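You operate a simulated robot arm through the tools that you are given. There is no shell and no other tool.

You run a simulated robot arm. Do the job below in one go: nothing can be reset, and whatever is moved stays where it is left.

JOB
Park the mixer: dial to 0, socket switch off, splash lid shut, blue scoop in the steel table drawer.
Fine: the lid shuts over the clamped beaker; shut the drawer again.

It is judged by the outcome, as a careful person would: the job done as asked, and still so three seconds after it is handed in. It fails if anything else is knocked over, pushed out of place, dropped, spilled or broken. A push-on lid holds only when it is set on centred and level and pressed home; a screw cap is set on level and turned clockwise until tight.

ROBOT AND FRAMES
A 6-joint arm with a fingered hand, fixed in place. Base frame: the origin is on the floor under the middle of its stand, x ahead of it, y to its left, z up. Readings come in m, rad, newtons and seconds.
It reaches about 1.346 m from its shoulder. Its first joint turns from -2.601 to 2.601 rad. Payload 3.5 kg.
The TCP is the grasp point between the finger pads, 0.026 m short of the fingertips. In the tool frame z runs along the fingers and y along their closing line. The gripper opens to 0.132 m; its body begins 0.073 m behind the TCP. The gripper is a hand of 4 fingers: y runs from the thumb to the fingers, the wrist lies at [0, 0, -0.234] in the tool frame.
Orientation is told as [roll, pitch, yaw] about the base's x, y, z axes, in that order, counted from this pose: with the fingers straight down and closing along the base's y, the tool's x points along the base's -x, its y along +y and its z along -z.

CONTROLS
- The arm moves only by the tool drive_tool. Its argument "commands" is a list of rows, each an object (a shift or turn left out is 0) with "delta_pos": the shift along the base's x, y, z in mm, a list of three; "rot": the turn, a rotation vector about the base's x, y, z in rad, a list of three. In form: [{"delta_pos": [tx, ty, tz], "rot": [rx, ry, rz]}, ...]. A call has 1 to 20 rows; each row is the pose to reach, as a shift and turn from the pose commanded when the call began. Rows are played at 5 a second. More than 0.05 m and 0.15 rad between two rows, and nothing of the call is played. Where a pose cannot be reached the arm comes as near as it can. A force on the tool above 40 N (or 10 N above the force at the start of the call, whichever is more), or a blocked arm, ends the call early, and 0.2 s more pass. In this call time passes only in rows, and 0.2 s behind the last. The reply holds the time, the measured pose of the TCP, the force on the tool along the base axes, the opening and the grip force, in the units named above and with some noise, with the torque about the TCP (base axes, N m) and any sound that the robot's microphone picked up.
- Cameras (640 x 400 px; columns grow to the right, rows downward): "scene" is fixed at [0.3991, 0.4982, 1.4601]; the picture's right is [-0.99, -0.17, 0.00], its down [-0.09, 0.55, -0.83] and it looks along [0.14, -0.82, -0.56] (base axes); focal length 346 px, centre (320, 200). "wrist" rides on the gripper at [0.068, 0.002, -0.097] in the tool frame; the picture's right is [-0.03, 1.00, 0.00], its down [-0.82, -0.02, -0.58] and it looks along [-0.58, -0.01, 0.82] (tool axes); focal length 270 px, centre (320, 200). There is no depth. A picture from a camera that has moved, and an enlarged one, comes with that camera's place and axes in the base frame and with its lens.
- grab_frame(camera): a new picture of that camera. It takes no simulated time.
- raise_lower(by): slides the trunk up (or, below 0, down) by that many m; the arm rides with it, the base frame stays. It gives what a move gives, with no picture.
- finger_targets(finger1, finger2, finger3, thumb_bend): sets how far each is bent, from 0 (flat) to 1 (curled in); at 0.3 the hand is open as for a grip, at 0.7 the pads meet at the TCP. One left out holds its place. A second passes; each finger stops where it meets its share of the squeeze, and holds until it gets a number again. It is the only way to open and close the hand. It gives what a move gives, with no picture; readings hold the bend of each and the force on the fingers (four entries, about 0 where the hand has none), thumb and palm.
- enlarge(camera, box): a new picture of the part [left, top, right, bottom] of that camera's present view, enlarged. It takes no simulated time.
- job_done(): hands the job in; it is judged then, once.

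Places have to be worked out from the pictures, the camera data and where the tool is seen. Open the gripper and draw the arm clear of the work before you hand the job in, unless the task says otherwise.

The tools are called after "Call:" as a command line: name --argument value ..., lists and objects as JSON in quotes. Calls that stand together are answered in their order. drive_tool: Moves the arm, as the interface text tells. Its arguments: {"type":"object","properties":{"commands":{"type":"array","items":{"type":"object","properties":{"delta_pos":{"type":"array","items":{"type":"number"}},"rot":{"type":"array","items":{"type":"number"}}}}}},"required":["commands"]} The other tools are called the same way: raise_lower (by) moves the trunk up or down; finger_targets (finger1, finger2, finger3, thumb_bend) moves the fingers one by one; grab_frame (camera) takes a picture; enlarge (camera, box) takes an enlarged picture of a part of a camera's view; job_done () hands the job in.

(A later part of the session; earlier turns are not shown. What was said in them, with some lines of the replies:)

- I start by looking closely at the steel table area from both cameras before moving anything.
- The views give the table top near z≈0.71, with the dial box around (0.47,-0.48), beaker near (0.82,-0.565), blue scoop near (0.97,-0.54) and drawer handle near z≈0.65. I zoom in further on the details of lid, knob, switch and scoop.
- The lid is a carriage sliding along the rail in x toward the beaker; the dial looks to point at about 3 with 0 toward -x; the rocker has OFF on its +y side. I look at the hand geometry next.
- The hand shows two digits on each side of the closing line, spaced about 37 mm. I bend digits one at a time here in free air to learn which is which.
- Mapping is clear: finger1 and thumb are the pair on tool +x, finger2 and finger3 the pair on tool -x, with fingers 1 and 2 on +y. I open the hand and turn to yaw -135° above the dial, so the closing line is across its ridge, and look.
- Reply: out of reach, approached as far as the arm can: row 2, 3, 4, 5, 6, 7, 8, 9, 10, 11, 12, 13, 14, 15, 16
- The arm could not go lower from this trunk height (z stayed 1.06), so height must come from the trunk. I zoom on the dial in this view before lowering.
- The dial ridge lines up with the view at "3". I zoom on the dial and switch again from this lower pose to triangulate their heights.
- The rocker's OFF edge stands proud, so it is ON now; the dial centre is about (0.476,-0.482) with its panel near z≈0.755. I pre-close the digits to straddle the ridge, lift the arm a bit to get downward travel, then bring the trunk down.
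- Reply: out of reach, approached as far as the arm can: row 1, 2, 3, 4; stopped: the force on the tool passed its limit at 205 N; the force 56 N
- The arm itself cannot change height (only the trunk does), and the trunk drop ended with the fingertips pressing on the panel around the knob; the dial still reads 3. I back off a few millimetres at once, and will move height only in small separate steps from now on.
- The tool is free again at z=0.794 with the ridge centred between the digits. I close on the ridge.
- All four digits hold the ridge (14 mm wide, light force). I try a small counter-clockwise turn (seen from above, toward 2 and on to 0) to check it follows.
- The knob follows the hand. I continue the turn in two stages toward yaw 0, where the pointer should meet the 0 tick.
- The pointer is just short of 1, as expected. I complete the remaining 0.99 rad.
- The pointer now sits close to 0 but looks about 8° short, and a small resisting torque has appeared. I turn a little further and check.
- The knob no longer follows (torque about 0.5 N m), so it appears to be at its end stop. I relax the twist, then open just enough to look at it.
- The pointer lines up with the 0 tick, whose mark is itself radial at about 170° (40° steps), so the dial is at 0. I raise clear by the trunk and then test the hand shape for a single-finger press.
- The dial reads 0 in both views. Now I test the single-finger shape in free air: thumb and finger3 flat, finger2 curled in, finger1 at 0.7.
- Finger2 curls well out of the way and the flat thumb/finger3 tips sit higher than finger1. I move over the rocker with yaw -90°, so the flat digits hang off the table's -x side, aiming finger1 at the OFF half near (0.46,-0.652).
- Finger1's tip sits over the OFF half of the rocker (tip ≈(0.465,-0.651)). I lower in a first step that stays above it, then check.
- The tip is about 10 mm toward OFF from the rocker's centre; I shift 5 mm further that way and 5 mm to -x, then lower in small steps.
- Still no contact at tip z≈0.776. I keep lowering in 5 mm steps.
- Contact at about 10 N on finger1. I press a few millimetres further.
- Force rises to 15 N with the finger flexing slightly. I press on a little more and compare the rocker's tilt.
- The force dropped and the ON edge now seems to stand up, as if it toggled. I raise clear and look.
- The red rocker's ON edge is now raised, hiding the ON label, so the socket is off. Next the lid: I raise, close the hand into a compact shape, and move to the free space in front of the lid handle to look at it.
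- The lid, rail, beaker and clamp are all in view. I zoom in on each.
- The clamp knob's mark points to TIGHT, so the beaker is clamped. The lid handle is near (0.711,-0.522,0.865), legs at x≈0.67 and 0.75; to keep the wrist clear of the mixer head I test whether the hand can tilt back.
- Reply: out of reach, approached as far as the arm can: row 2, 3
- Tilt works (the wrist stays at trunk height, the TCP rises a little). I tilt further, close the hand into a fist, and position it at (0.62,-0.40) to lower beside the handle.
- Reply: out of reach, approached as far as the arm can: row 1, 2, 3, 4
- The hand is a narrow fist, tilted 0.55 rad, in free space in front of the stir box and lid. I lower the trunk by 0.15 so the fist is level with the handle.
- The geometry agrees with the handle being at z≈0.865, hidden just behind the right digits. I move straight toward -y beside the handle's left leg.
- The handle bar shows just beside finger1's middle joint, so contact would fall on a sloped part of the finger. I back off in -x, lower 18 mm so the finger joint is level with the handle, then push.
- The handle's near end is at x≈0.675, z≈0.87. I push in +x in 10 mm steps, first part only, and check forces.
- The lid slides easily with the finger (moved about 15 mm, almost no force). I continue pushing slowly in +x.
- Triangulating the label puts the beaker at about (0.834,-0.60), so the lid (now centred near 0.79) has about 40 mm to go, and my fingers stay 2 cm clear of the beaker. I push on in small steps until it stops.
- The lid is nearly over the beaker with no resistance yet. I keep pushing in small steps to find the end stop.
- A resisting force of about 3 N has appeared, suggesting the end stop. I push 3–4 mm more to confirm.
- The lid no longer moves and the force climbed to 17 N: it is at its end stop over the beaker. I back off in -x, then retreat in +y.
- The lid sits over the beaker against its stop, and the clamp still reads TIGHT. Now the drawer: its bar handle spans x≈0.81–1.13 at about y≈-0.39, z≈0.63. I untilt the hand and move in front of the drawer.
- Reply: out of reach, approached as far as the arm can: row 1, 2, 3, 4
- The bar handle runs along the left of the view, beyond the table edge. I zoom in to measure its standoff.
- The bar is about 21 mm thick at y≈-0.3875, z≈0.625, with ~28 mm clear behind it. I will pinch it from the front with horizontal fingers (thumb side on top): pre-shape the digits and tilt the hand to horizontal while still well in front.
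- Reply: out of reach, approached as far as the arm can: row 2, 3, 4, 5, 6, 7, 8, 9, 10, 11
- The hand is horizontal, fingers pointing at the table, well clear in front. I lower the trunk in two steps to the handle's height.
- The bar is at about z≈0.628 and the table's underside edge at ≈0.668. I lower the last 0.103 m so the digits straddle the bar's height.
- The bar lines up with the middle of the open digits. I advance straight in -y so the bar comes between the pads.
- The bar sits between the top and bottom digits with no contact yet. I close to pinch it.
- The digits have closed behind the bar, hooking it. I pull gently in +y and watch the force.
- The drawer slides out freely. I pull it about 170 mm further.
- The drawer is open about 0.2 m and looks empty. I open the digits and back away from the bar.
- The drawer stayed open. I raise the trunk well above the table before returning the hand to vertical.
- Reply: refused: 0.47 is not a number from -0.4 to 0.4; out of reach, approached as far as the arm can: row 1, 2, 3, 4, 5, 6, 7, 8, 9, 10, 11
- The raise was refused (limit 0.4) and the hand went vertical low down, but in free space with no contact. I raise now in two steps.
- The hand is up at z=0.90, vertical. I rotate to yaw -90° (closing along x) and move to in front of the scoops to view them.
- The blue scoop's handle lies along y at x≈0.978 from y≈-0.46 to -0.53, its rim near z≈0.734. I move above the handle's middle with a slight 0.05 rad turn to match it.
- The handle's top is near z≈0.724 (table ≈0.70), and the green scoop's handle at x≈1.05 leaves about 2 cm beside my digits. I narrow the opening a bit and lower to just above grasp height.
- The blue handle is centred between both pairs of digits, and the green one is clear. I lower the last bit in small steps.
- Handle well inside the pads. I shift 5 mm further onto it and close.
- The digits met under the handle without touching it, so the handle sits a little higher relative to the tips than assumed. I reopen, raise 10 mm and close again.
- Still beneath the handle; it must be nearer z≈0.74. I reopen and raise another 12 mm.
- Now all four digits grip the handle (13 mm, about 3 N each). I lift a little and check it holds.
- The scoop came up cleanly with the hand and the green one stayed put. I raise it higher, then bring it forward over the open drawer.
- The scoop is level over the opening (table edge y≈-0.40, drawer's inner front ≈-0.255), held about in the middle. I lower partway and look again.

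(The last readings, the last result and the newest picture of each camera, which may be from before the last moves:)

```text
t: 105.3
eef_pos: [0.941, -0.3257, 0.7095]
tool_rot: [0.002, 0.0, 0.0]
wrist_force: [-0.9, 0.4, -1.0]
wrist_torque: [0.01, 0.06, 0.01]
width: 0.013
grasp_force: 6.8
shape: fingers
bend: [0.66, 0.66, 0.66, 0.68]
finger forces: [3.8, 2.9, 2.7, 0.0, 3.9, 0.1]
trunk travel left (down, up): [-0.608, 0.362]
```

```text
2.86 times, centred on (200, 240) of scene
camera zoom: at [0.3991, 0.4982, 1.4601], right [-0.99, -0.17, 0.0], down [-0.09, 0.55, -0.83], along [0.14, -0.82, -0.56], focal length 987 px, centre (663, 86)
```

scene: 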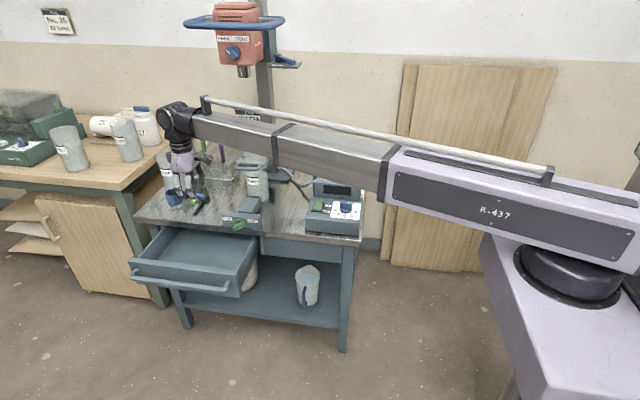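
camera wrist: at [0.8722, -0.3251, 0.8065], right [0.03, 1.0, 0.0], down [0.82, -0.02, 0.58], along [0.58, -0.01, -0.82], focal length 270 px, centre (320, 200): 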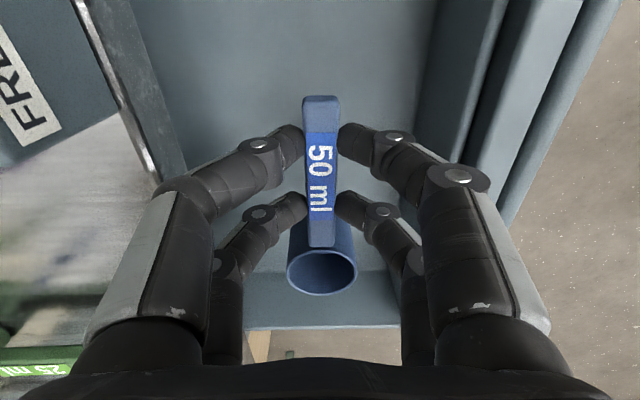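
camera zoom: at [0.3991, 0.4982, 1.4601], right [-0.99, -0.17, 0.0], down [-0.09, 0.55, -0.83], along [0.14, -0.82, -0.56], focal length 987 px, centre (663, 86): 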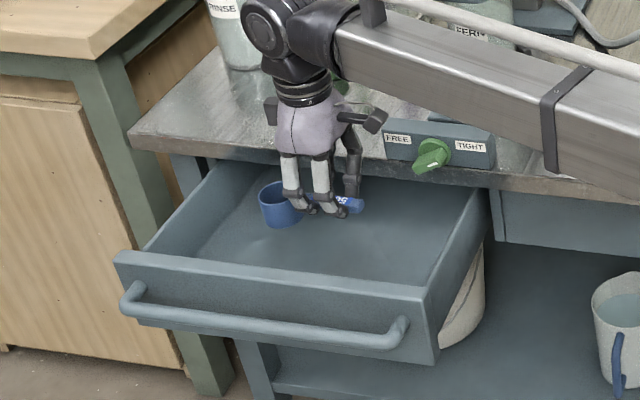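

There is about 15 mm clearance on each side of the hand between the table edge and the drawer front. I lower further toward the drawer floor.

Call:
raise_lower --by -0.035

Call:
raise_lower --by -0.01

Call:
grab_frame --camera "wrist"

Call:
enlarge --camera "scene" --box '[130, 180, 270, 300]'

```text
t: 106.0
eef_pos: [0.9406, -0.3259, 0.6739]
tool_rot: [0.003, -0.001, 0.001]
wrist_force: [0.8, 0.0, -0.3]
wrist_torque: [-0.05, 0.03, -0.01]
width: 0.013
grasp_force: 6.9
shape: fingers
bend: [0.66, 0.66, 0.66, 0.68]
finger forces: [3.7, 2.9, 2.7, 0.0, 3.8, 0.0]
trunk travel left (down, up): [-0.573, 0.397]
```

```text
t: 106.6
eef_pos: [0.9402, -0.3269, 0.664]
tool_rot: [0.002, -0.001, 0.0]
wrist_force: [-0.1, 0.3, -0.3]
wrist_torque: [-0.01, 0.06, 0.0]
width: 0.0129
grasp_force: 6.6
shape: fingers
bend: [0.66, 0.66, 0.66, 0.68]
finger forces: [3.8, 2.9, 2.7, 0.0, 3.8, 0.0]
trunk travel left (down, up): [-0.563, 0.407]
```

```text
taken
camera wrist: at [0.8722, -0.3251, 0.7614], right [0.03, 1.0, 0.0], down [0.82, -0.02, 0.58], along [0.58, -0.01, -0.82], focal length 270 px, centre (320, 200)
```

wrist: 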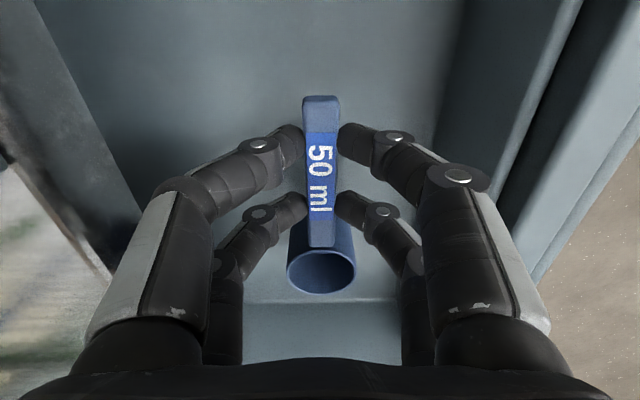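

```text
3.33 times, centred on (200, 240) of scene
camera zoom: at [0.3991, 0.4982, 1.4601], right [-0.99, -0.17, 0.0], down [-0.09, 0.55, -0.83], along [0.14, -0.82, -0.56], focal length 1152 px, centre (720, 67)
```

zoom: 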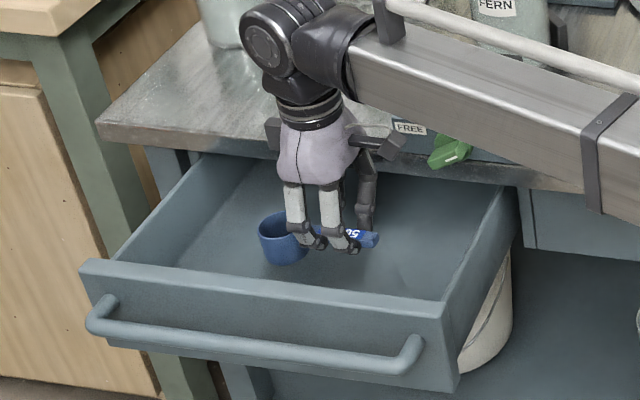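

Still free inside the drawer. I continue down in small steps until the cup touches the floor.

Call:
raise_lower --by -0.008

Call:
raise_lower --by -0.006

```text
t: 107.2
eef_pos: [0.9417, -0.3256, 0.6566]
tool_rot: [0.002, 0.0, -0.001]
wrist_force: [0.8, 0.3, -1.2]
wrist_torque: [0.0, 0.04, -0.02]
width: 0.0129
grasp_force: 6.3
shape: fingers
bend: [0.66, 0.66, 0.66, 0.68]
finger forces: [3.7, 2.9, 2.8, 0.0, 3.9, 0.1]
trunk travel left (down, up): [-0.555, 0.415]
```

```text
t: 107.8
eef_pos: [0.9402, -0.3271, 0.6501]
tool_rot: [0.003, 0.0, -0.001]
wrist_force: [-0.2, 0.2, -1.0]
wrist_torque: [0.0, 0.02, -0.03]
width: 0.0129
grasp_force: 6.4
shape: fingers
bend: [0.66, 0.66, 0.66, 0.68]
finger forces: [3.6, 2.9, 2.7, 0.1, 3.9, 0.0]
trunk travel left (down, up): [-0.549, 0.421]
```

No contact yet at z=0.650. I continue with 5 mm steps.

Call:
raise_lower --by -0.005

Call:
raise_lower --by -0.005

Call:
grab_frame --camera "wrist"

Call:
enlarge --camera "scene" --box '[170, 210, 250, 270]'

```text
t: 108.3
eef_pos: [0.9408, -0.3263, 0.6452]
tool_rot: [0.001, 0.001, 0.001]
wrist_force: [-0.2, 0.4, -1.0]
wrist_torque: [0.04, -0.01, 0.02]
width: 0.0129
grasp_force: 6.5
shape: fingers
bend: [0.66, 0.66, 0.66, 0.68]
finger forces: [3.7, 2.9, 2.6, 0.0, 3.8, 0.0]
trunk travel left (down, up): [-0.544, 0.426]
```

```text
t: 108.8
eef_pos: [0.9393, -0.3264, 0.6401]
tool_rot: [0.001, -0.001, 0.0]
wrist_force: [0.8, -0.6, -1.0]
wrist_torque: [0.03, 0.05, 0.02]
width: 0.0127
grasp_force: 6.3
shape: fingers
bend: [0.66, 0.66, 0.66, 0.68]
finger forces: [3.7, 2.8, 2.6, 0.1, 3.8, 0.0]
trunk travel left (down, up): [-0.539, 0.431]
```

```text
taken
camera wrist: at [0.8722, -0.3251, 0.7374], right [0.03, 1.0, 0.0], down [0.82, -0.02, 0.58], along [0.58, -0.01, -0.82], focal length 270 px, centre (320, 200)
```

wrist: 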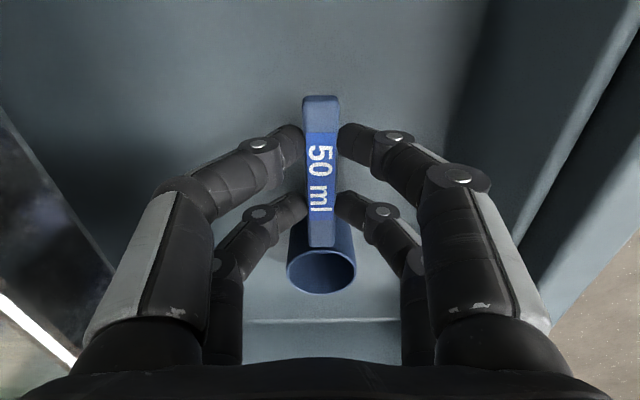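

```text
6.67 times, centred on (210, 240) of scene
camera zoom: at [0.3991, 0.4982, 1.4601], right [-0.99, -0.17, 0.0], down [-0.09, 0.55, -0.83], along [0.14, -0.82, -0.56], focal length 2304 px, centre (1053, -67)
```

zoom: 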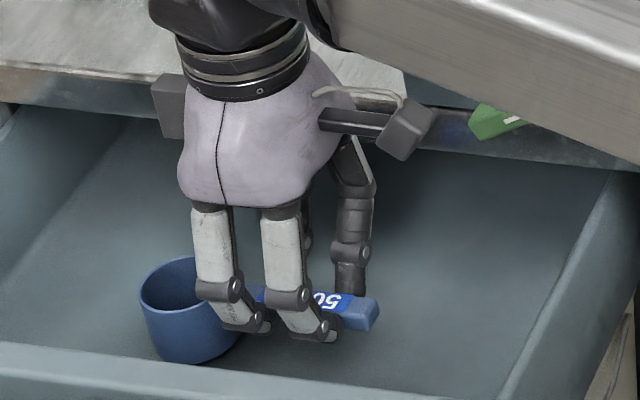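

The cup is close to the floor by its shadow but not touching. I continue in 4 mm steps.

Call:
raise_lower --by -0.004

Call:
raise_lower --by -0.004

Call:
raise_lower --by -0.004

Call:
enlarge --camera "scene" --box '[170, 210, 250, 270]'

```text
t: 109.4
eef_pos: [0.9399, -0.326, 0.6362]
tool_rot: [0.002, 0.0, 0.0]
wrist_force: [0.7, -1.1, -1.7]
wrist_torque: [-0.02, 0.03, -0.02]
width: 0.013
grasp_force: 6.7
shape: fingers
bend: [0.66, 0.66, 0.66, 0.68]
finger forces: [3.7, 2.8, 2.7, 0.1, 3.8, 0.0]
trunk travel left (down, up): [-0.535, 0.435]
```

```text
t: 109.9
eef_pos: [0.9414, -0.3263, 0.6318]
tool_rot: [0.002, -0.001, 0.001]
wrist_force: [0.6, -0.7, -1.2]
wrist_torque: [0.01, 0.03, -0.01]
width: 0.013
grasp_force: 6.2
shape: fingers
bend: [0.66, 0.66, 0.66, 0.68]
finger forces: [3.6, 2.9, 2.7, 0.0, 3.9, 0.0]
trunk travel left (down, up): [-0.531, 0.439]
```

```text
t: 110.4
eef_pos: [0.9409, -0.3257, 0.6282]
tool_rot: [0.002, 0.001, 0.0]
wrist_force: [-0.5, -0.7, -1.0]
wrist_torque: [0.0, 0.06, 0.05]
width: 0.0128
grasp_force: 6.8
shape: fingers
bend: [0.66, 0.66, 0.66, 0.68]
finger forces: [3.6, 3.0, 2.8, 0.1, 3.8, 0.1]
trunk travel left (down, up): [-0.527, 0.443]
```

```text
6.67 times, centred on (210, 240) of scene
camera zoom: at [0.3991, 0.4982, 1.4601], right [-0.99, -0.17, 0.0], down [-0.09, 0.55, -0.83], along [0.14, -0.82, -0.56], focal length 2304 px, centre (1053, -67)
```

zoom: 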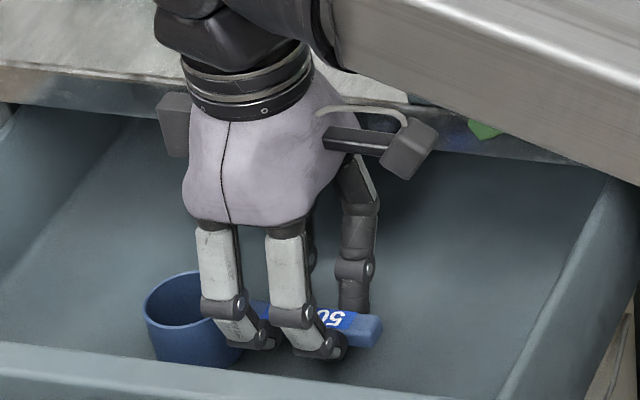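

Still no contact; the palm keeps about 2 cm from the table edge. I go on lowering in 4 mm steps.

Call:
raise_lower --by -0.004

Call:
raise_lower --by -0.004

Call:
grab_frame --camera "wrist"

Call:
enlarge --camera "scene" --box '[170, 210, 250, 270]'

```text
t: 111.0
eef_pos: [0.9387, -0.3263, 0.6242]
tool_rot: [0.002, -0.001, 0.0]
wrist_force: [-2.1, 0.4, 3.7]
wrist_torque: [0.02, -0.03, -0.01]
width: 0.0131
grasp_force: 7.8
shape: fingers
bend: [0.66, 0.67, 0.67, 0.68]
finger forces: [3.6, 4.1, 4.1, 0.0, 3.8, 0.0]
trunk travel left (down, up): [-0.523, 0.447]
```

```text
t: 111.5
eef_pos: [0.9407, -0.3255, 0.6209]
tool_rot: [0.001, 0.0, 0.001]
wrist_force: [-0.7, -0.3, 3.4]
wrist_torque: [0.03, -0.09, -0.01]
width: 0.013
grasp_force: 8.2
shape: fingers
bend: [0.66, 0.67, 0.67, 0.68]
finger forces: [3.6, 4.5, 4.4, 0.0, 3.8, 0.0]
trunk travel left (down, up): [-0.519, 0.451]
```

```text
taken
camera wrist: at [0.8721, -0.325, 0.7178], right [0.03, 1.0, 0.0], down [0.82, -0.02, 0.58], along [0.58, -0.01, -0.82], focal length 270 px, centre (320, 200)
```

wrist: 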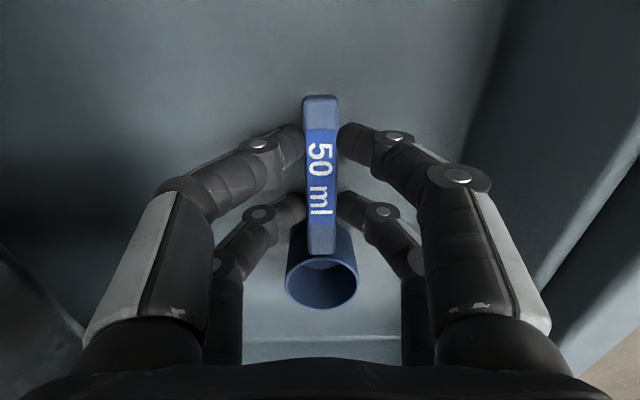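

```text
6.67 times, centred on (210, 240) of scene
camera zoom: at [0.3991, 0.4982, 1.4601], right [-0.99, -0.17, 0.0], down [-0.09, 0.55, -0.83], along [0.14, -0.82, -0.56], focal length 2304 px, centre (1053, -67)
```

zoom: 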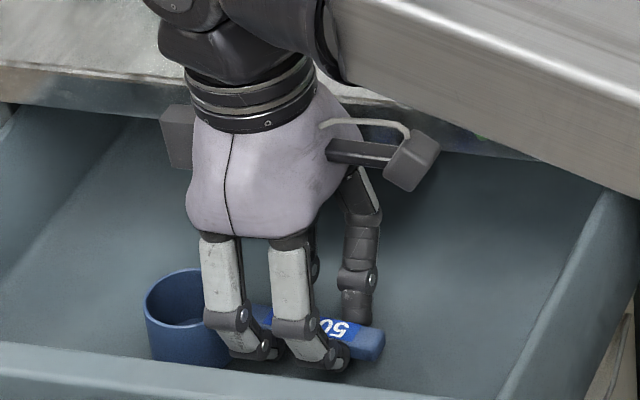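

The cup has touched the floor (about 3.5 N). I open the digits to release it.

Call:
raise_lower --by 0.003

Call:
finger_targets --finger1 0.6 --finger2 0.6 --finger3 0.6 --thumb_bend 0.6

Call:
grab_frame --camera "wrist"

Call:
enlarge --camera "scene" --box '[170, 210, 250, 270]'

```text
t: 112.0
eef_pos: [0.9407, -0.3255, 0.6238]
tool_rot: [0.002, -0.001, 0.0]
wrist_force: [-0.5, -0.1, 0.2]
wrist_torque: [-0.02, -0.02, 0.02]
width: 0.013
grasp_force: 6.8
shape: fingers
bend: [0.66, 0.67, 0.67, 0.68]
finger forces: [3.6, 3.3, 3.2, 0.0, 3.9, 0.0]
trunk travel left (down, up): [-0.522, 0.448]
```

```text
t: 113.0
eef_pos: [0.9406, -0.3261, 0.6229]
tool_rot: [0.002, 0.001, -0.001]
wrist_force: [0.0, -0.1, -0.7]
wrist_torque: [-0.02, 0.0, -0.02]
width: 0.0321
grasp_force: 0.0
shape: fingers
bend: [0.6, 0.6, 0.6, 0.6]
finger forces: [0.0, 0.0, 0.1, 0.1, 0.1, 0.0]
trunk travel left (down, up): [-0.522, 0.448]
```

```text
taken
camera wrist: at [0.8722, -0.3251, 0.7205], right [0.03, 1.0, 0.0], down [0.82, -0.02, 0.58], along [0.58, -0.01, -0.82], focal length 270 px, centre (320, 200)
```

wrist: 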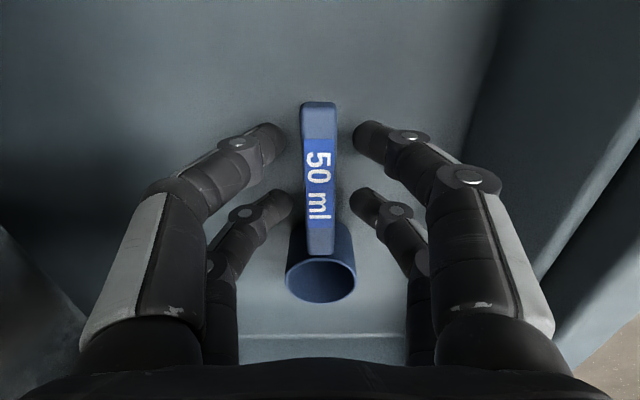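

```text
6.67 times, centred on (210, 240) of scene
camera zoom: at [0.3991, 0.4982, 1.4601], right [-0.99, -0.17, 0.0], down [-0.09, 0.55, -0.83], along [0.14, -0.82, -0.56], focal length 2304 px, centre (1053, -67)
```

zoom: 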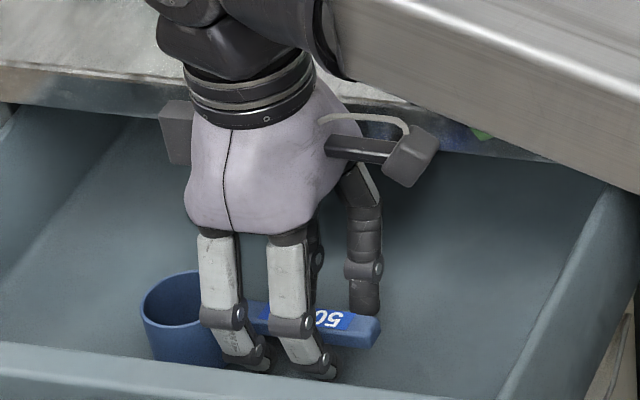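

The scoop is released and stands level on the drawer floor. I raise straight up, clear of it.

Call:
raise_lower --by 0.05

Call:
raise_lower --by 0.25

Call:
grab_frame --camera "wrist"

Call:
grab_frame --camera "scene"

```text
t: 113.9
eef_pos: [0.9423, -0.326, 0.6735]
tool_rot: [0.003, 0.001, 0.0]
wrist_force: [0.0, -0.5, 0.3]
wrist_torque: [0.01, -0.01, -0.02]
width: 0.0318
grasp_force: 0.0
shape: fingers
bend: [0.6, 0.6, 0.6, 0.6]
finger forces: [0.1, 0.0, 0.0, 0.0, 0.0, 0.1]
trunk travel left (down, up): [-0.572, 0.398]
```

```text
t: 116.5
eef_pos: [0.9398, -0.3255, 0.9239]
tool_rot: [0.001, 0.0, -0.001]
wrist_force: [1.1, 0.0, -0.5]
wrist_torque: [0.03, 0.0, -0.05]
width: 0.0318
grasp_force: 0.1
shape: fingers
bend: [0.6, 0.6, 0.6, 0.6]
finger forces: [0.1, 0.0, 0.0, 0.1, 0.1, 0.0]
trunk travel left (down, up): [-0.822, 0.148]
```

```text
taken
camera wrist: at [0.8722, -0.3251, 1.0204], right [0.03, 1.0, 0.0], down [0.82, -0.02, 0.58], along [0.58, -0.01, -0.82], focal length 270 px, centre (320, 200)
```

wrist: 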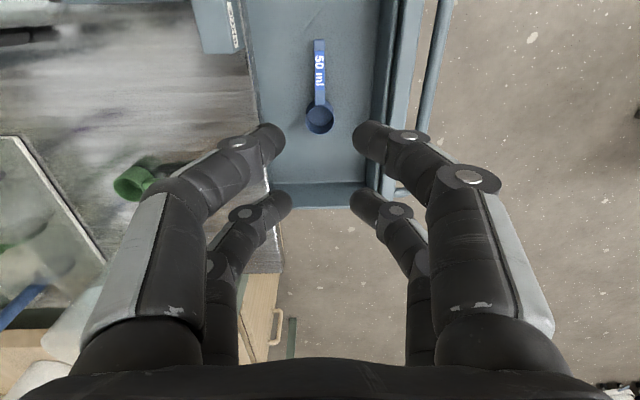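

```text
taken
```

scene: 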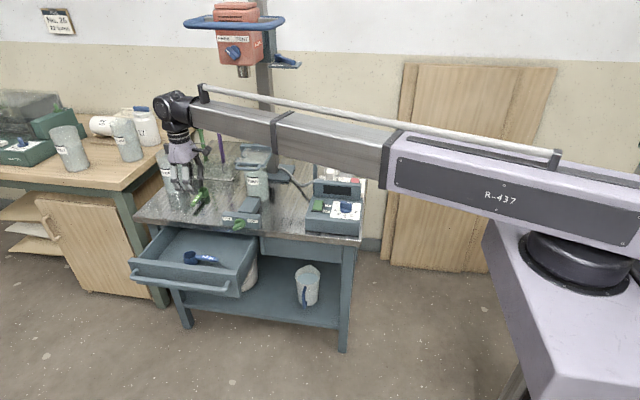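

The blue scoop lies safely inside the drawer. Now I retreat in +y and make a horizontal fist again to push the drawer shut by its bar.

Call:
drive_tool --commands '[{"delta_pos": [3, 30, 0]}, {"delta_pos": [6, 60, 0]}, {"delta_pos": [9, 90, 0]}, {"delta_pos": [12, 120, 0]}, {"delta_pos": [15, 150, 0]}, {"delta_pos": [18, 180, 0]}, {"delta_pos": [21, 210, 0]}, {"delta_pos": [24, 240, 0]}, {"delta_pos": [25, 270, 0]}]'

Call:
finger_targets --finger1 0.7 --finger2 0.7 --finger3 0.7 --thumb_bend 0.7

Call:
drive_tool --commands '[{"rot": [-0.14, 0, 0]}, {"rot": [-0.28, 0, 0]}, {"rot": [-0.42, 0, 0]}, {"rot": [-0.56, 0, 0]}, {"rot": [-0.7, 0, 0]}, {"rot": [-0.84, 0, 0]}, {"rot": [-0.98, 0, 0]}, {"rot": [-1.12, 0, 0]}, {"rot": [-1.26, 0, 0]}, {"rot": [-1.4, 0, 0]}, {"rot": [-1.5, 0, 0]}]'

Call:
grab_frame --camera "scene"

```text
t: 118.5
eef_pos: [0.9643, -0.0563, 0.9223]
tool_rot: [0.003, 0.0, -0.001]
wrist_force: [0.7, -0.4, -0.4]
wrist_torque: [0.0, -0.03, 0.0]
width: 0.0322
grasp_force: 0.1
shape: fingers
bend: [0.6, 0.6, 0.6, 0.6]
finger forces: [0.0, 0.0, 0.0, 0.0, 0.0, 0.1]
trunk travel left (down, up): [-0.822, 0.148]
```

```text
t: 119.5
eef_pos: [0.9653, -0.0576, 0.923]
tool_rot: [0.001, -0.001, -0.002]
wrist_force: [-0.1, 0.6, -0.5]
wrist_torque: [-0.02, 0.02, -0.01]
width: 0.0014
grasp_force: 0.1
shape: fingers
bend: [0.7, 0.7, 0.7, 0.7]
finger forces: [0.0, 0.0, 0.0, 0.0, 0.0, 0.1]
trunk travel left (down, up): [-0.822, 0.148]
```

```text
t: 121.9
eef_pos: [0.9688, -0.0561, 1.1394]
tool_rot: [-1.494, 0.0, -0.003]
wrist_force: [1.1, 0.8, -0.1]
wrist_torque: [0.0, -0.01, 0.03]
width: 0.0012
grasp_force: 0.2
shape: fingers
bend: [0.7, 0.7, 0.7, 0.7]
finger forces: [0.0, 0.0, 0.0, 0.0, 0.0, 0.0]
out of reach, approached as far as the arm can: row 2, 3, 4, 5, 6, 7, 8, 9, 10, 11
trunk travel left (down, up): [-0.822, 0.148]
```

```text
taken
```

scene: 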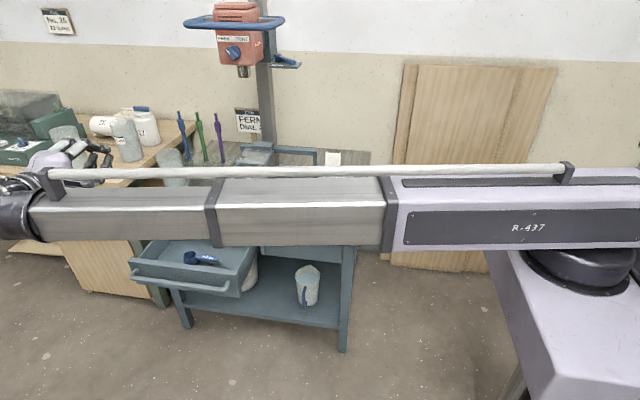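

The fist is horizontal at z=1.14, in front of everything. I lower in two steps to the bar's height.

Call:
raise_lower --by -0.4

Call:
raise_lower --by -0.109

Call:
grab_frame --camera "wrist"

Call:
grab_frame --camera "scene"

```text
t: 125.7
eef_pos: [0.967, -0.0568, 0.7395]
tool_rot: [-1.492, 0.0, -0.001]
wrist_force: [0.1, 0.5, 0.1]
wrist_torque: [0.02, 0.01, -0.01]
width: 0.0015
grasp_force: 0.1
shape: fingers
bend: [0.7, 0.7, 0.7, 0.7]
finger forces: [0.1, 0.0, 0.0, 0.0, 0.0, 0.1]
trunk travel left (down, up): [-0.422, 0.548]
```

```text
t: 127.1
eef_pos: [0.9667, -0.0552, 0.6294]
tool_rot: [-1.494, 0.0, -0.001]
wrist_force: [0.3, 0.0, -0.2]
wrist_torque: [0.0, 0.02, 0.03]
width: 0.0014
grasp_force: 0.1
shape: fingers
bend: [0.7, 0.7, 0.7, 0.7]
finger forces: [0.0, 0.0, 0.1, 0.0, 0.1, 0.1]
trunk travel left (down, up): [-0.313, 0.657]
```

```text
taken
camera wrist: at [0.8995, 0.0402, 0.6359], right [0.03, 0.08, -1.0], down [0.82, 0.57, 0.07], along [0.58, -0.82, -0.05], focal length 270 px, centre (320, 200)
```

wrist: 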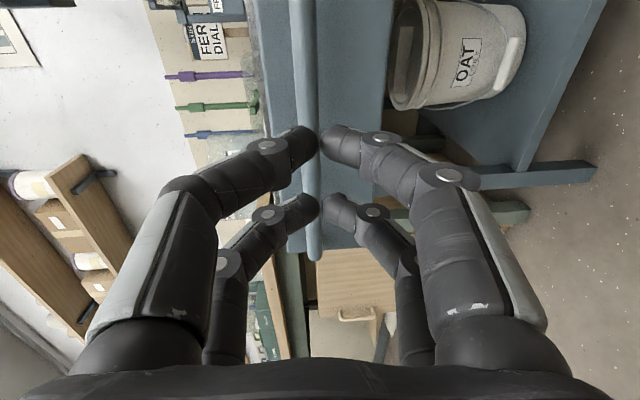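

```text
taken
```

scene: 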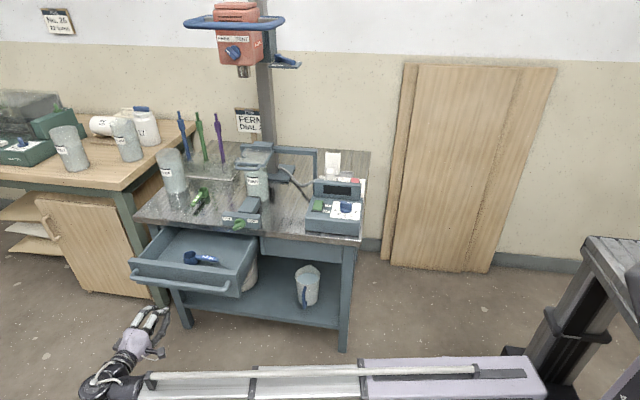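

The fist is level with the bar (both z≈0.63). I advance in -y, gently making contact and beginning to push.

Call:
drive_tool --commands '[{"delta_pos": [0, -25, 0]}, {"delta_pos": [0, -50, 0]}, {"delta_pos": [0, -70, 0]}, {"delta_pos": [0, -82, 0]}, {"delta_pos": [0, -94, 0]}, {"delta_pos": [0, -106, 0]}, {"delta_pos": [0, -118, 0]}, {"delta_pos": [0, -130, 0]}]'

Call:
grab_frame --camera "wrist"

Call:
enlarge --camera "scene" --box '[110, 190, 290, 330]'

```text
t: 128.9
eef_pos: [0.968, -0.1863, 0.6298]
tool_rot: [-1.493, 0.0, -0.001]
wrist_force: [0.2, -0.6, -0.3]
wrist_torque: [0.01, 0.04, -0.04]
width: 0.0014
grasp_force: 0.1
shape: fingers
bend: [0.7, 0.7, 0.7, 0.7]
finger forces: [0.1, 0.0, 0.1, 0.0, 0.0, 0.1]
trunk travel left (down, up): [-0.313, 0.657]
```

```text
taken
camera wrist: at [0.8997, -0.0901, 0.6357], right [0.03, 0.08, -1.0], down [0.82, 0.57, 0.07], along [0.58, -0.82, -0.05], focal length 270 px, centre (320, 200)
```

wrist: 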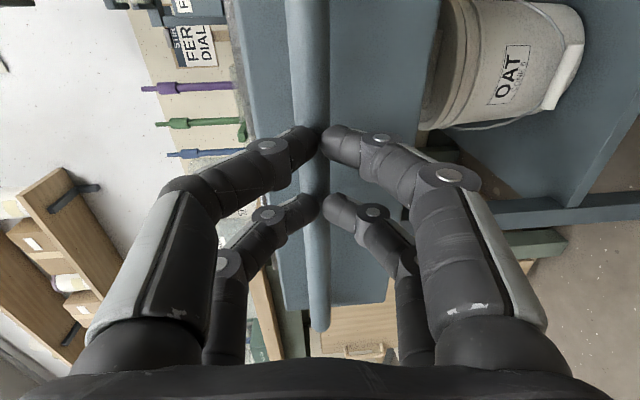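

```text
2.86 times, centred on (200, 260) of scene
camera zoom: at [0.3991, 0.4982, 1.4601], right [-0.99, -0.17, 0.0], down [-0.09, 0.55, -0.83], along [0.14, -0.82, -0.56], focal length 987 px, centre (663, 29)
```

zoom: 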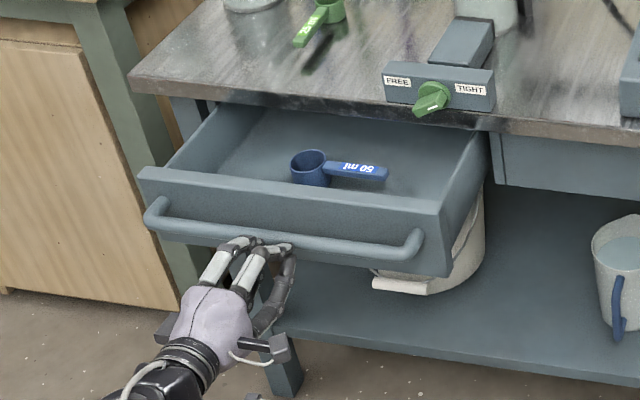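

The drawer is moving in with almost no force and the scoop stays put. I continue pushing.

Call:
drive_tool --commands '[{"delta_pos": [0, -12, 0]}, {"delta_pos": [0, -24, 0]}, {"delta_pos": [0, -36, 0]}, {"delta_pos": [0, -48, 0]}, {"delta_pos": [0, -60, 0]}, {"delta_pos": [0, -72, 0]}, {"delta_pos": [0, -84, 0]}, {"delta_pos": [0, -96, 0]}, {"delta_pos": [0, -108, 0]}, {"delta_pos": [0, -120, 0]}, {"delta_pos": [0, -130, 0]}, {"delta_pos": [0, -140, 0]}]'

Call:
grab_frame --camera "wrist"

Call:
enlarge --camera "scene" --box '[110, 190, 290, 330]'

```text
t: 131.5
eef_pos: [0.9683, -0.3267, 0.6305]
tool_rot: [-1.493, 0.0, -0.001]
wrist_force: [0.2, -0.6, 0.1]
wrist_torque: [-0.02, -0.01, 0.02]
width: 0.0014
grasp_force: 0.0
shape: fingers
bend: [0.7, 0.7, 0.7, 0.7]
finger forces: [0.0, 0.1, 0.1, 0.0, 0.0, 0.1]
trunk travel left (down, up): [-0.313, 0.657]
```

```text
taken
camera wrist: at [0.9001, -0.23, 0.6359], right [0.03, 0.08, -1.0], down [0.82, 0.57, 0.07], along [0.58, -0.82, -0.05], focal length 270 px, centre (320, 200)
```

wrist: 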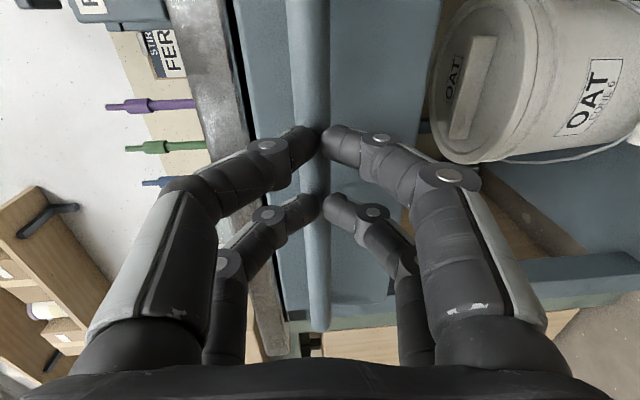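

```text
2.86 times, centred on (200, 260) of scene
camera zoom: at [0.3991, 0.4982, 1.4601], right [-0.99, -0.17, 0.0], down [-0.09, 0.55, -0.83], along [0.14, -0.82, -0.56], focal length 987 px, centre (663, 29)
```

zoom: 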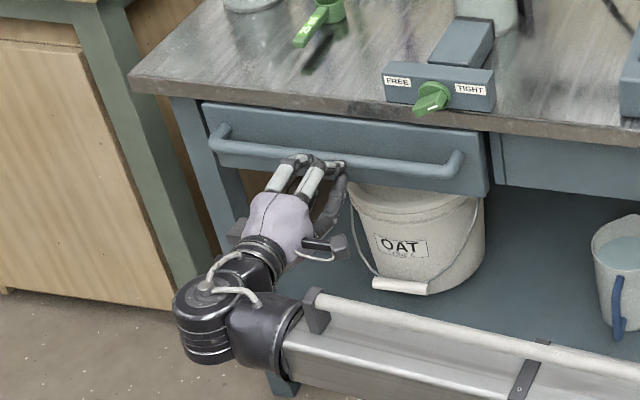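

Almost shut. I push the last part in small steps until it seats.

Call:
drive_tool --commands '[{"delta_pos": [0, -5, 0]}, {"delta_pos": [0, -10, 0]}, {"delta_pos": [0, -15, 0]}, {"delta_pos": [0, -20, 0]}, {"delta_pos": [0, -24, 0]}]'

Call:
enlarge --camera "scene" --box '[110, 190, 290, 330]'

```text
t: 132.7
eef_pos: [0.9675, -0.3508, 0.6289]
tool_rot: [-1.492, 0.0, -0.002]
wrist_force: [-0.2, 0.1, -0.2]
wrist_torque: [-0.01, 0.01, 0.01]
width: 0.0011
grasp_force: 0.5
shape: fingers
bend: [0.7, 0.7, 0.7, 0.7]
finger forces: [0.0, 0.1, 0.0, 0.0, 0.0, 0.1]
trunk travel left (down, up): [-0.313, 0.657]
```

```text
2.86 times, centred on (200, 260) of scene
camera zoom: at [0.3991, 0.4982, 1.4601], right [-0.99, -0.17, 0.0], down [-0.09, 0.55, -0.83], along [0.14, -0.82, -0.56], focal length 987 px, centre (663, 29)
```

zoom: 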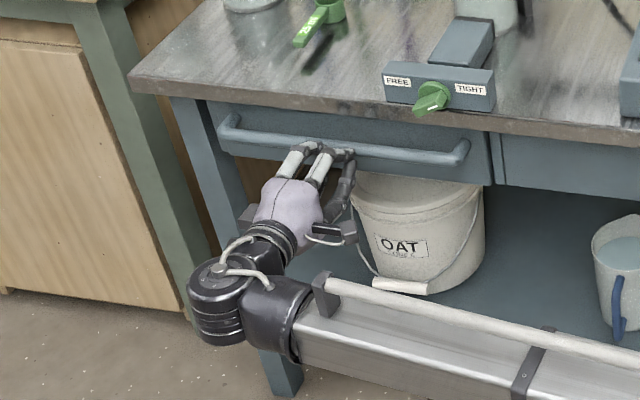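

No stop felt yet. I continue in 3–4 mm steps.

Call:
drive_tool --commands '[{"delta_pos": [0, -3, 0]}, {"delta_pos": [0, -6, 0]}, {"delta_pos": [0, -9, 0]}, {"delta_pos": [0, -12, 0]}]'

Call:
enlarge --camera "scene" --box '[110, 190, 290, 330]'

```text
t: 133.8
eef_pos: [0.9682, -0.3544, 0.6326]
tool_rot: [-1.498, 0.0, 0.003]
wrist_force: [-4.0, 19.9, 8.3]
wrist_torque: [-0.18, -0.22, 0.16]
width: 0.0019
grasp_force: 12.1
shape: fingers
bend: [0.7, 0.7, 0.74, 0.7]
finger forces: [0.6, 0.5, 20.2, 0.0, 1.8, 0.0]
trunk travel left (down, up): [-0.313, 0.657]
stopped in row 4: the force on the tool passed its limit at 41 N (the readings are from after the stop); the commanded pose is now the measured one
```

```text
2.86 times, centred on (200, 260) of scene
camera zoom: at [0.3991, 0.4982, 1.4601], right [-0.99, -0.17, 0.0], down [-0.09, 0.55, -0.83], along [0.14, -0.82, -0.56], focal length 987 px, centre (663, 29)
```

zoom: 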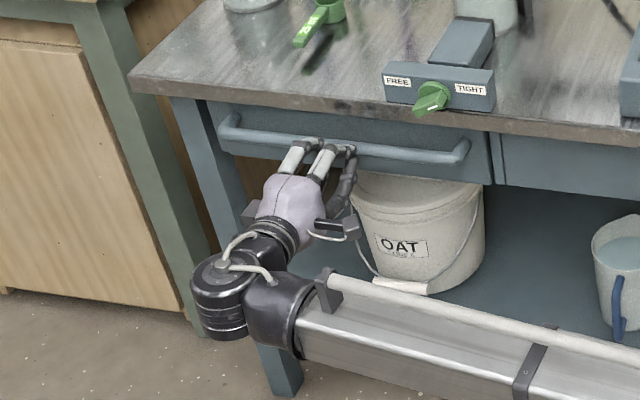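

The drawer is fully home (hard stop). I retreat in +y, away from the bar.

Call:
drive_tool --commands '[{"delta_pos": [0, 10, 0]}, {"delta_pos": [0, 25, 0]}, {"delta_pos": [0, 50, 0]}, {"delta_pos": [0, 80, 0]}, {"delta_pos": [0, 110, 0]}, {"delta_pos": [0, 150, 0]}, {"delta_pos": [0, 190, 0]}, {"delta_pos": [0, 230, 0]}, {"delta_pos": [0, 270, 0]}]'

Call:
grab_frame --camera "scene"

Call:
enlarge --camera "scene" --box '[130, 120, 390, 280]'

```text
t: 135.8
eef_pos: [0.9696, -0.0886, 0.6308]
tool_rot: [-1.493, 0.0, 0.003]
wrist_force: [0.0, -0.3, 1.0]
wrist_torque: [0.01, -0.02, 0.01]
width: 0.0014
grasp_force: 0.0
shape: fingers
bend: [0.7, 0.7, 0.7, 0.7]
finger forces: [0.0, 0.1, 0.1, 0.0, 0.0, 0.1]
trunk travel left (down, up): [-0.313, 0.657]
```

```text
taken
```

scene: 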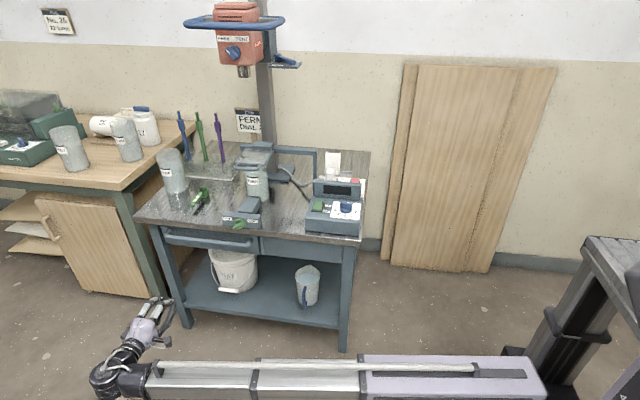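

```text
2.46 times, centred on (260, 200) of scene
camera zoom: at [0.3991, 0.4982, 1.4601], right [-0.99, -0.17, 0.0], down [-0.09, 0.55, -0.83], along [0.14, -0.82, -0.56], focal length 851 px, centre (468, 200)
```

zoom: 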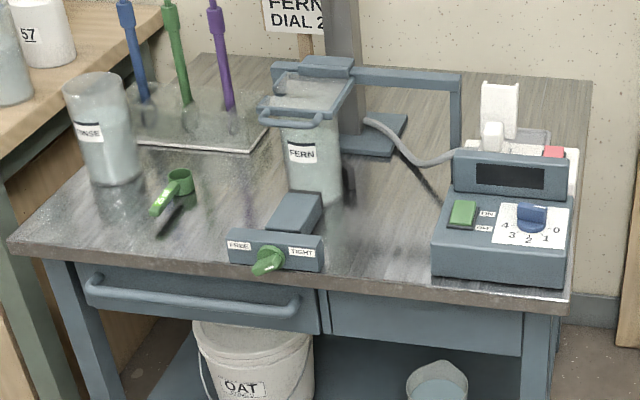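

Everything looks in place: drawer shut, lid over the beaker. I check the details closely.

Call:
enlarge --camera "scene" --box '[230, 130, 310, 190]'

Call:
enlarge --camera "scene" --box '[300, 150, 380, 240]'

Call:
enlarge --camera "scene" --box '[140, 200, 280, 300]'

Call:
enlarge --camera "scene" --box '[325, 165, 375, 200]'

```text
6.67 times, centred on (270, 160) of scene
camera zoom: at [0.3991, 0.4982, 1.4601], right [-0.99, -0.17, 0.0], down [-0.09, 0.55, -0.83], along [0.14, -0.82, -0.56], focal length 2304 px, centre (653, 467)
```

zoom: 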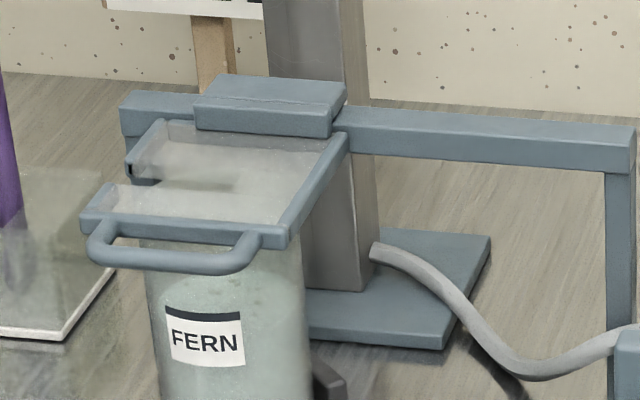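

```text
4.44 times, centred on (340, 195) of scene
camera zoom: at [0.3991, 0.4982, 1.4601], right [-0.99, -0.17, 0.0], down [-0.09, 0.55, -0.83], along [0.14, -0.82, -0.56], focal length 1536 px, centre (231, 222)
```

zoom: 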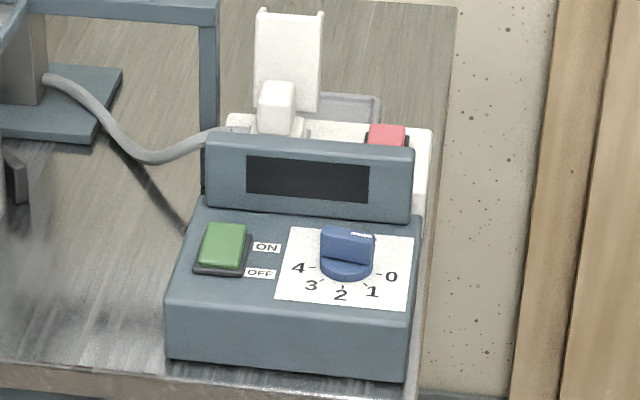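

```text
4.00 times, centred on (210, 250) of scene
camera zoom: at [0.3991, 0.4982, 1.4601], right [-0.99, -0.17, 0.0], down [-0.09, 0.55, -0.83], along [0.14, -0.82, -0.56], focal length 1382 px, centre (760, 0)
```

zoom: 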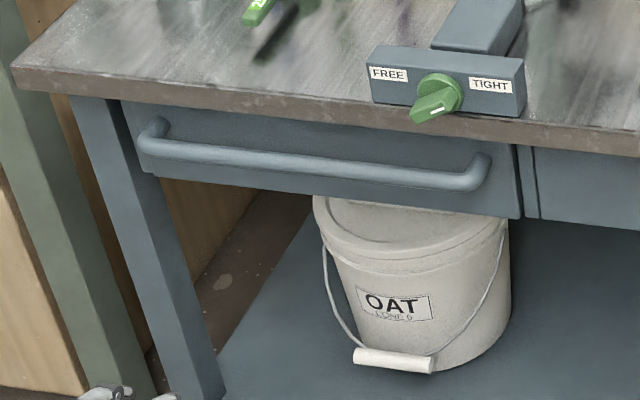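

```text
11.43 times, centred on (350, 182) of scene
camera zoom: at [0.3991, 0.4982, 1.4601], right [-0.99, -0.17, 0.0], down [-0.09, 0.55, -0.83], along [0.14, -0.82, -0.56], focal length 3950 px, centre (-23, 400)
```

zoom: 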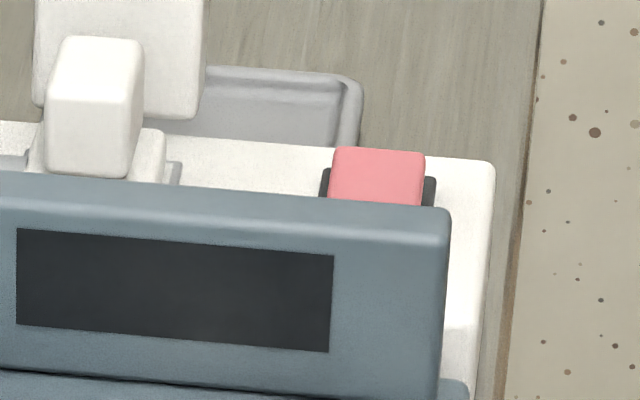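

All checks out: dial at 0, rocker with its ON edge raised (off), lid centred over the clamped beaker, drawer flush as at the start. I open the hand, raise, and draw the arm back clear of the table.

Call:
finger_targets --finger1 0.3 --finger2 0.3 --finger3 0.3 --thumb_bend 0.3

Call:
drive_tool --commands '[{"delta_pos": [-20, 20, 0]}, {"delta_pos": [-45, 40, 0]}, {"delta_pos": [-80, 60, 0]}, {"delta_pos": [-120, 80, 0]}, {"delta_pos": [-160, 95, 0]}, {"delta_pos": [-200, 105, 0]}, {"delta_pos": [-240, 115, 0]}]'

Call:
raise_lower --by 0.3

Call:
grab_frame --camera "scene"

Call:
grab_frame --camera "wrist"

```text
t: 136.8
eef_pos: [0.9688, -0.0893, 0.6294]
tool_rot: [-1.492, 0.0, 0.001]
wrist_force: [0.2, 0.2, 0.6]
wrist_torque: [0.02, 0.0, -0.01]
width: 0.1321
grasp_force: 0.0
shape: fingers
bend: [0.3, 0.3, 0.3, 0.3]
finger forces: [0.0, 0.0, 0.0, 0.0, 0.0, 0.0]
trunk travel left (down, up): [-0.313, 0.657]
```

```text
t: 138.4
eef_pos: [0.7277, 0.0277, 0.6296]
tool_rot: [-1.491, -0.001, 0.003]
wrist_force: [0.4, 0.5, -0.2]
wrist_torque: [0.01, -0.01, -0.01]
width: 0.1324
grasp_force: 0.1
shape: fingers
bend: [0.3, 0.3, 0.3, 0.3]
finger forces: [0.0, 0.1, 0.0, 0.0, 0.0, 0.0]
trunk travel left (down, up): [-0.313, 0.657]
```

```text
t: 141.4
eef_pos: [0.7292, 0.0271, 0.9291]
tool_rot: [-1.493, 0.0, 0.002]
wrist_force: [-0.2, 0.5, 0.6]
wrist_torque: [0.02, 0.05, 0.01]
width: 0.1326
grasp_force: 0.0
shape: fingers
bend: [0.3, 0.3, 0.3, 0.3]
finger forces: [0.0, 0.0, 0.0, 0.0, 0.1, 0.0]
trunk travel left (down, up): [-0.613, 0.357]
```

```text
taken
```

scene: 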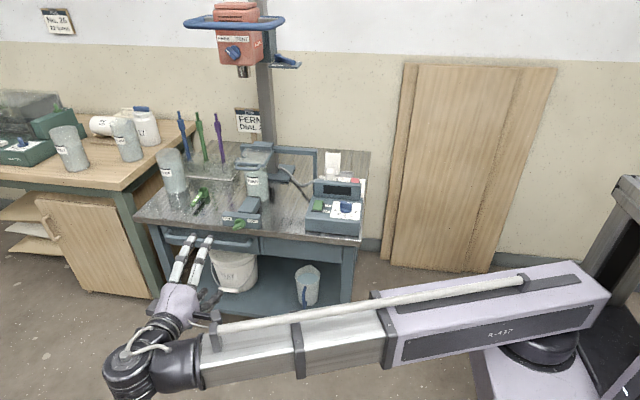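

```text
taken
camera wrist: at [0.6608, 0.1232, 0.9358], right [0.03, 0.08, -1.0], down [0.81, 0.58, 0.07], along [0.58, -0.81, -0.05], focal length 270 px, centre (320, 200)
```

wrist: 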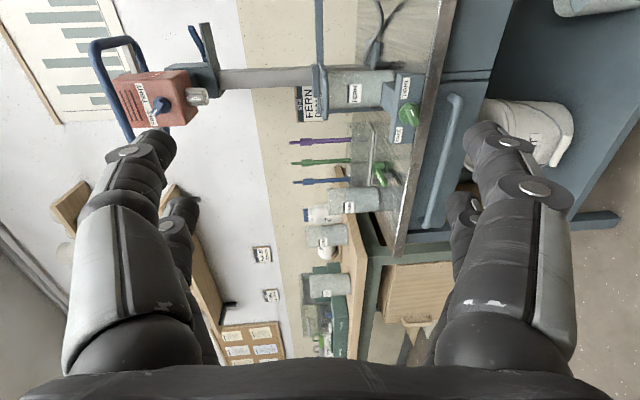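

The arm is clear and the hand open. One last close look at the clamp, lid and drawer from here.

Call:
enlarge --camera "wrist" --box '[290, 40, 510, 250]'

Call:
enlarge --camera "wrist" --box '[370, 60, 450, 150]'

```text
1.90 times, centred on (400, 145) of wrist
camera zoom: at [0.6608, 0.1232, 0.9358], right [0.03, 0.08, -1.0], down [0.81, 0.58, 0.07], along [0.58, -0.81, -0.05], focal length 515 px, centre (168, 305)
```

zoom: 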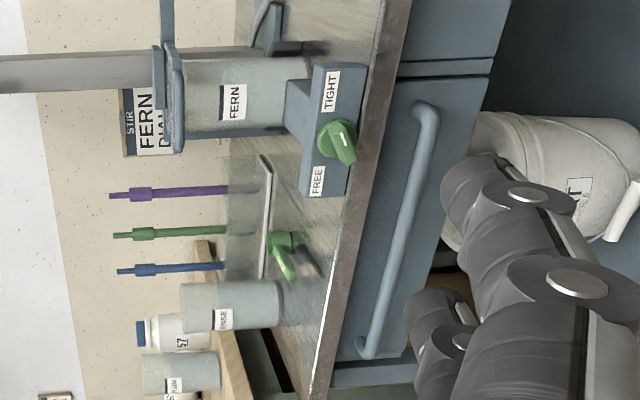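

```text
4.44 times, centred on (410, 105) of wrist
camera zoom: at [0.6608, 0.1232, 0.9358], right [0.03, 0.08, -1.0], down [0.81, 0.58, 0.07], along [0.58, -0.81, -0.05], focal length 1201 px, centre (-80, 622)
```

zoom: 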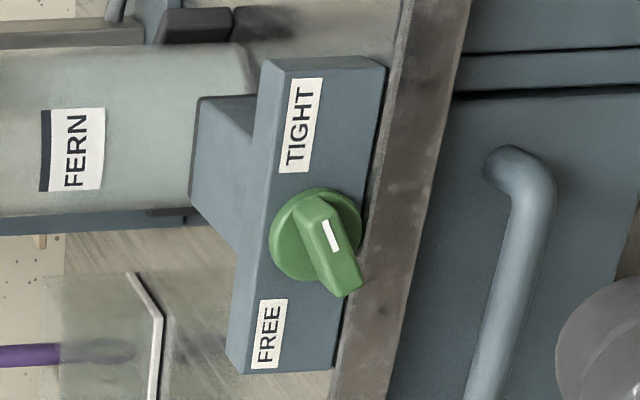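

The clamp is unchanged, with its mark toward TIGHT. The lid covers the beaker, the drawer is shut with the blue scoop inside, the dial is at 0, the socket switch is off, and the arm is clear with the hand open. I hand the job in.

Call:
job_done

```text
The job is handed in.
```

The mixer is parked and the job is handed in; I haven't seen the judge's result.

- **Dial:** turned from 3 to 0, with the pointer on the 0 mark at its end stop.
- **Socket switch:** pressed to OFF; its ON edge now stands up. I left the green switch on the stir box alone.
- **Splash lid:** slid along its rail to the stop and centred over the FERN beaker. The clamp still points to TIGHT.
- **Blue scoop:** standing upright on the floor of the steel table drawer.
- **Drawer:** pushed fully shut again.

While setting up for the dial, I lowered the hand too far and it pressed on the stir box panel at about 205 N before stopping. I saw no damage and the dial hadn't moved. In the last pictures the other items were where they started.

The hand is open and the arm is clear of the table.
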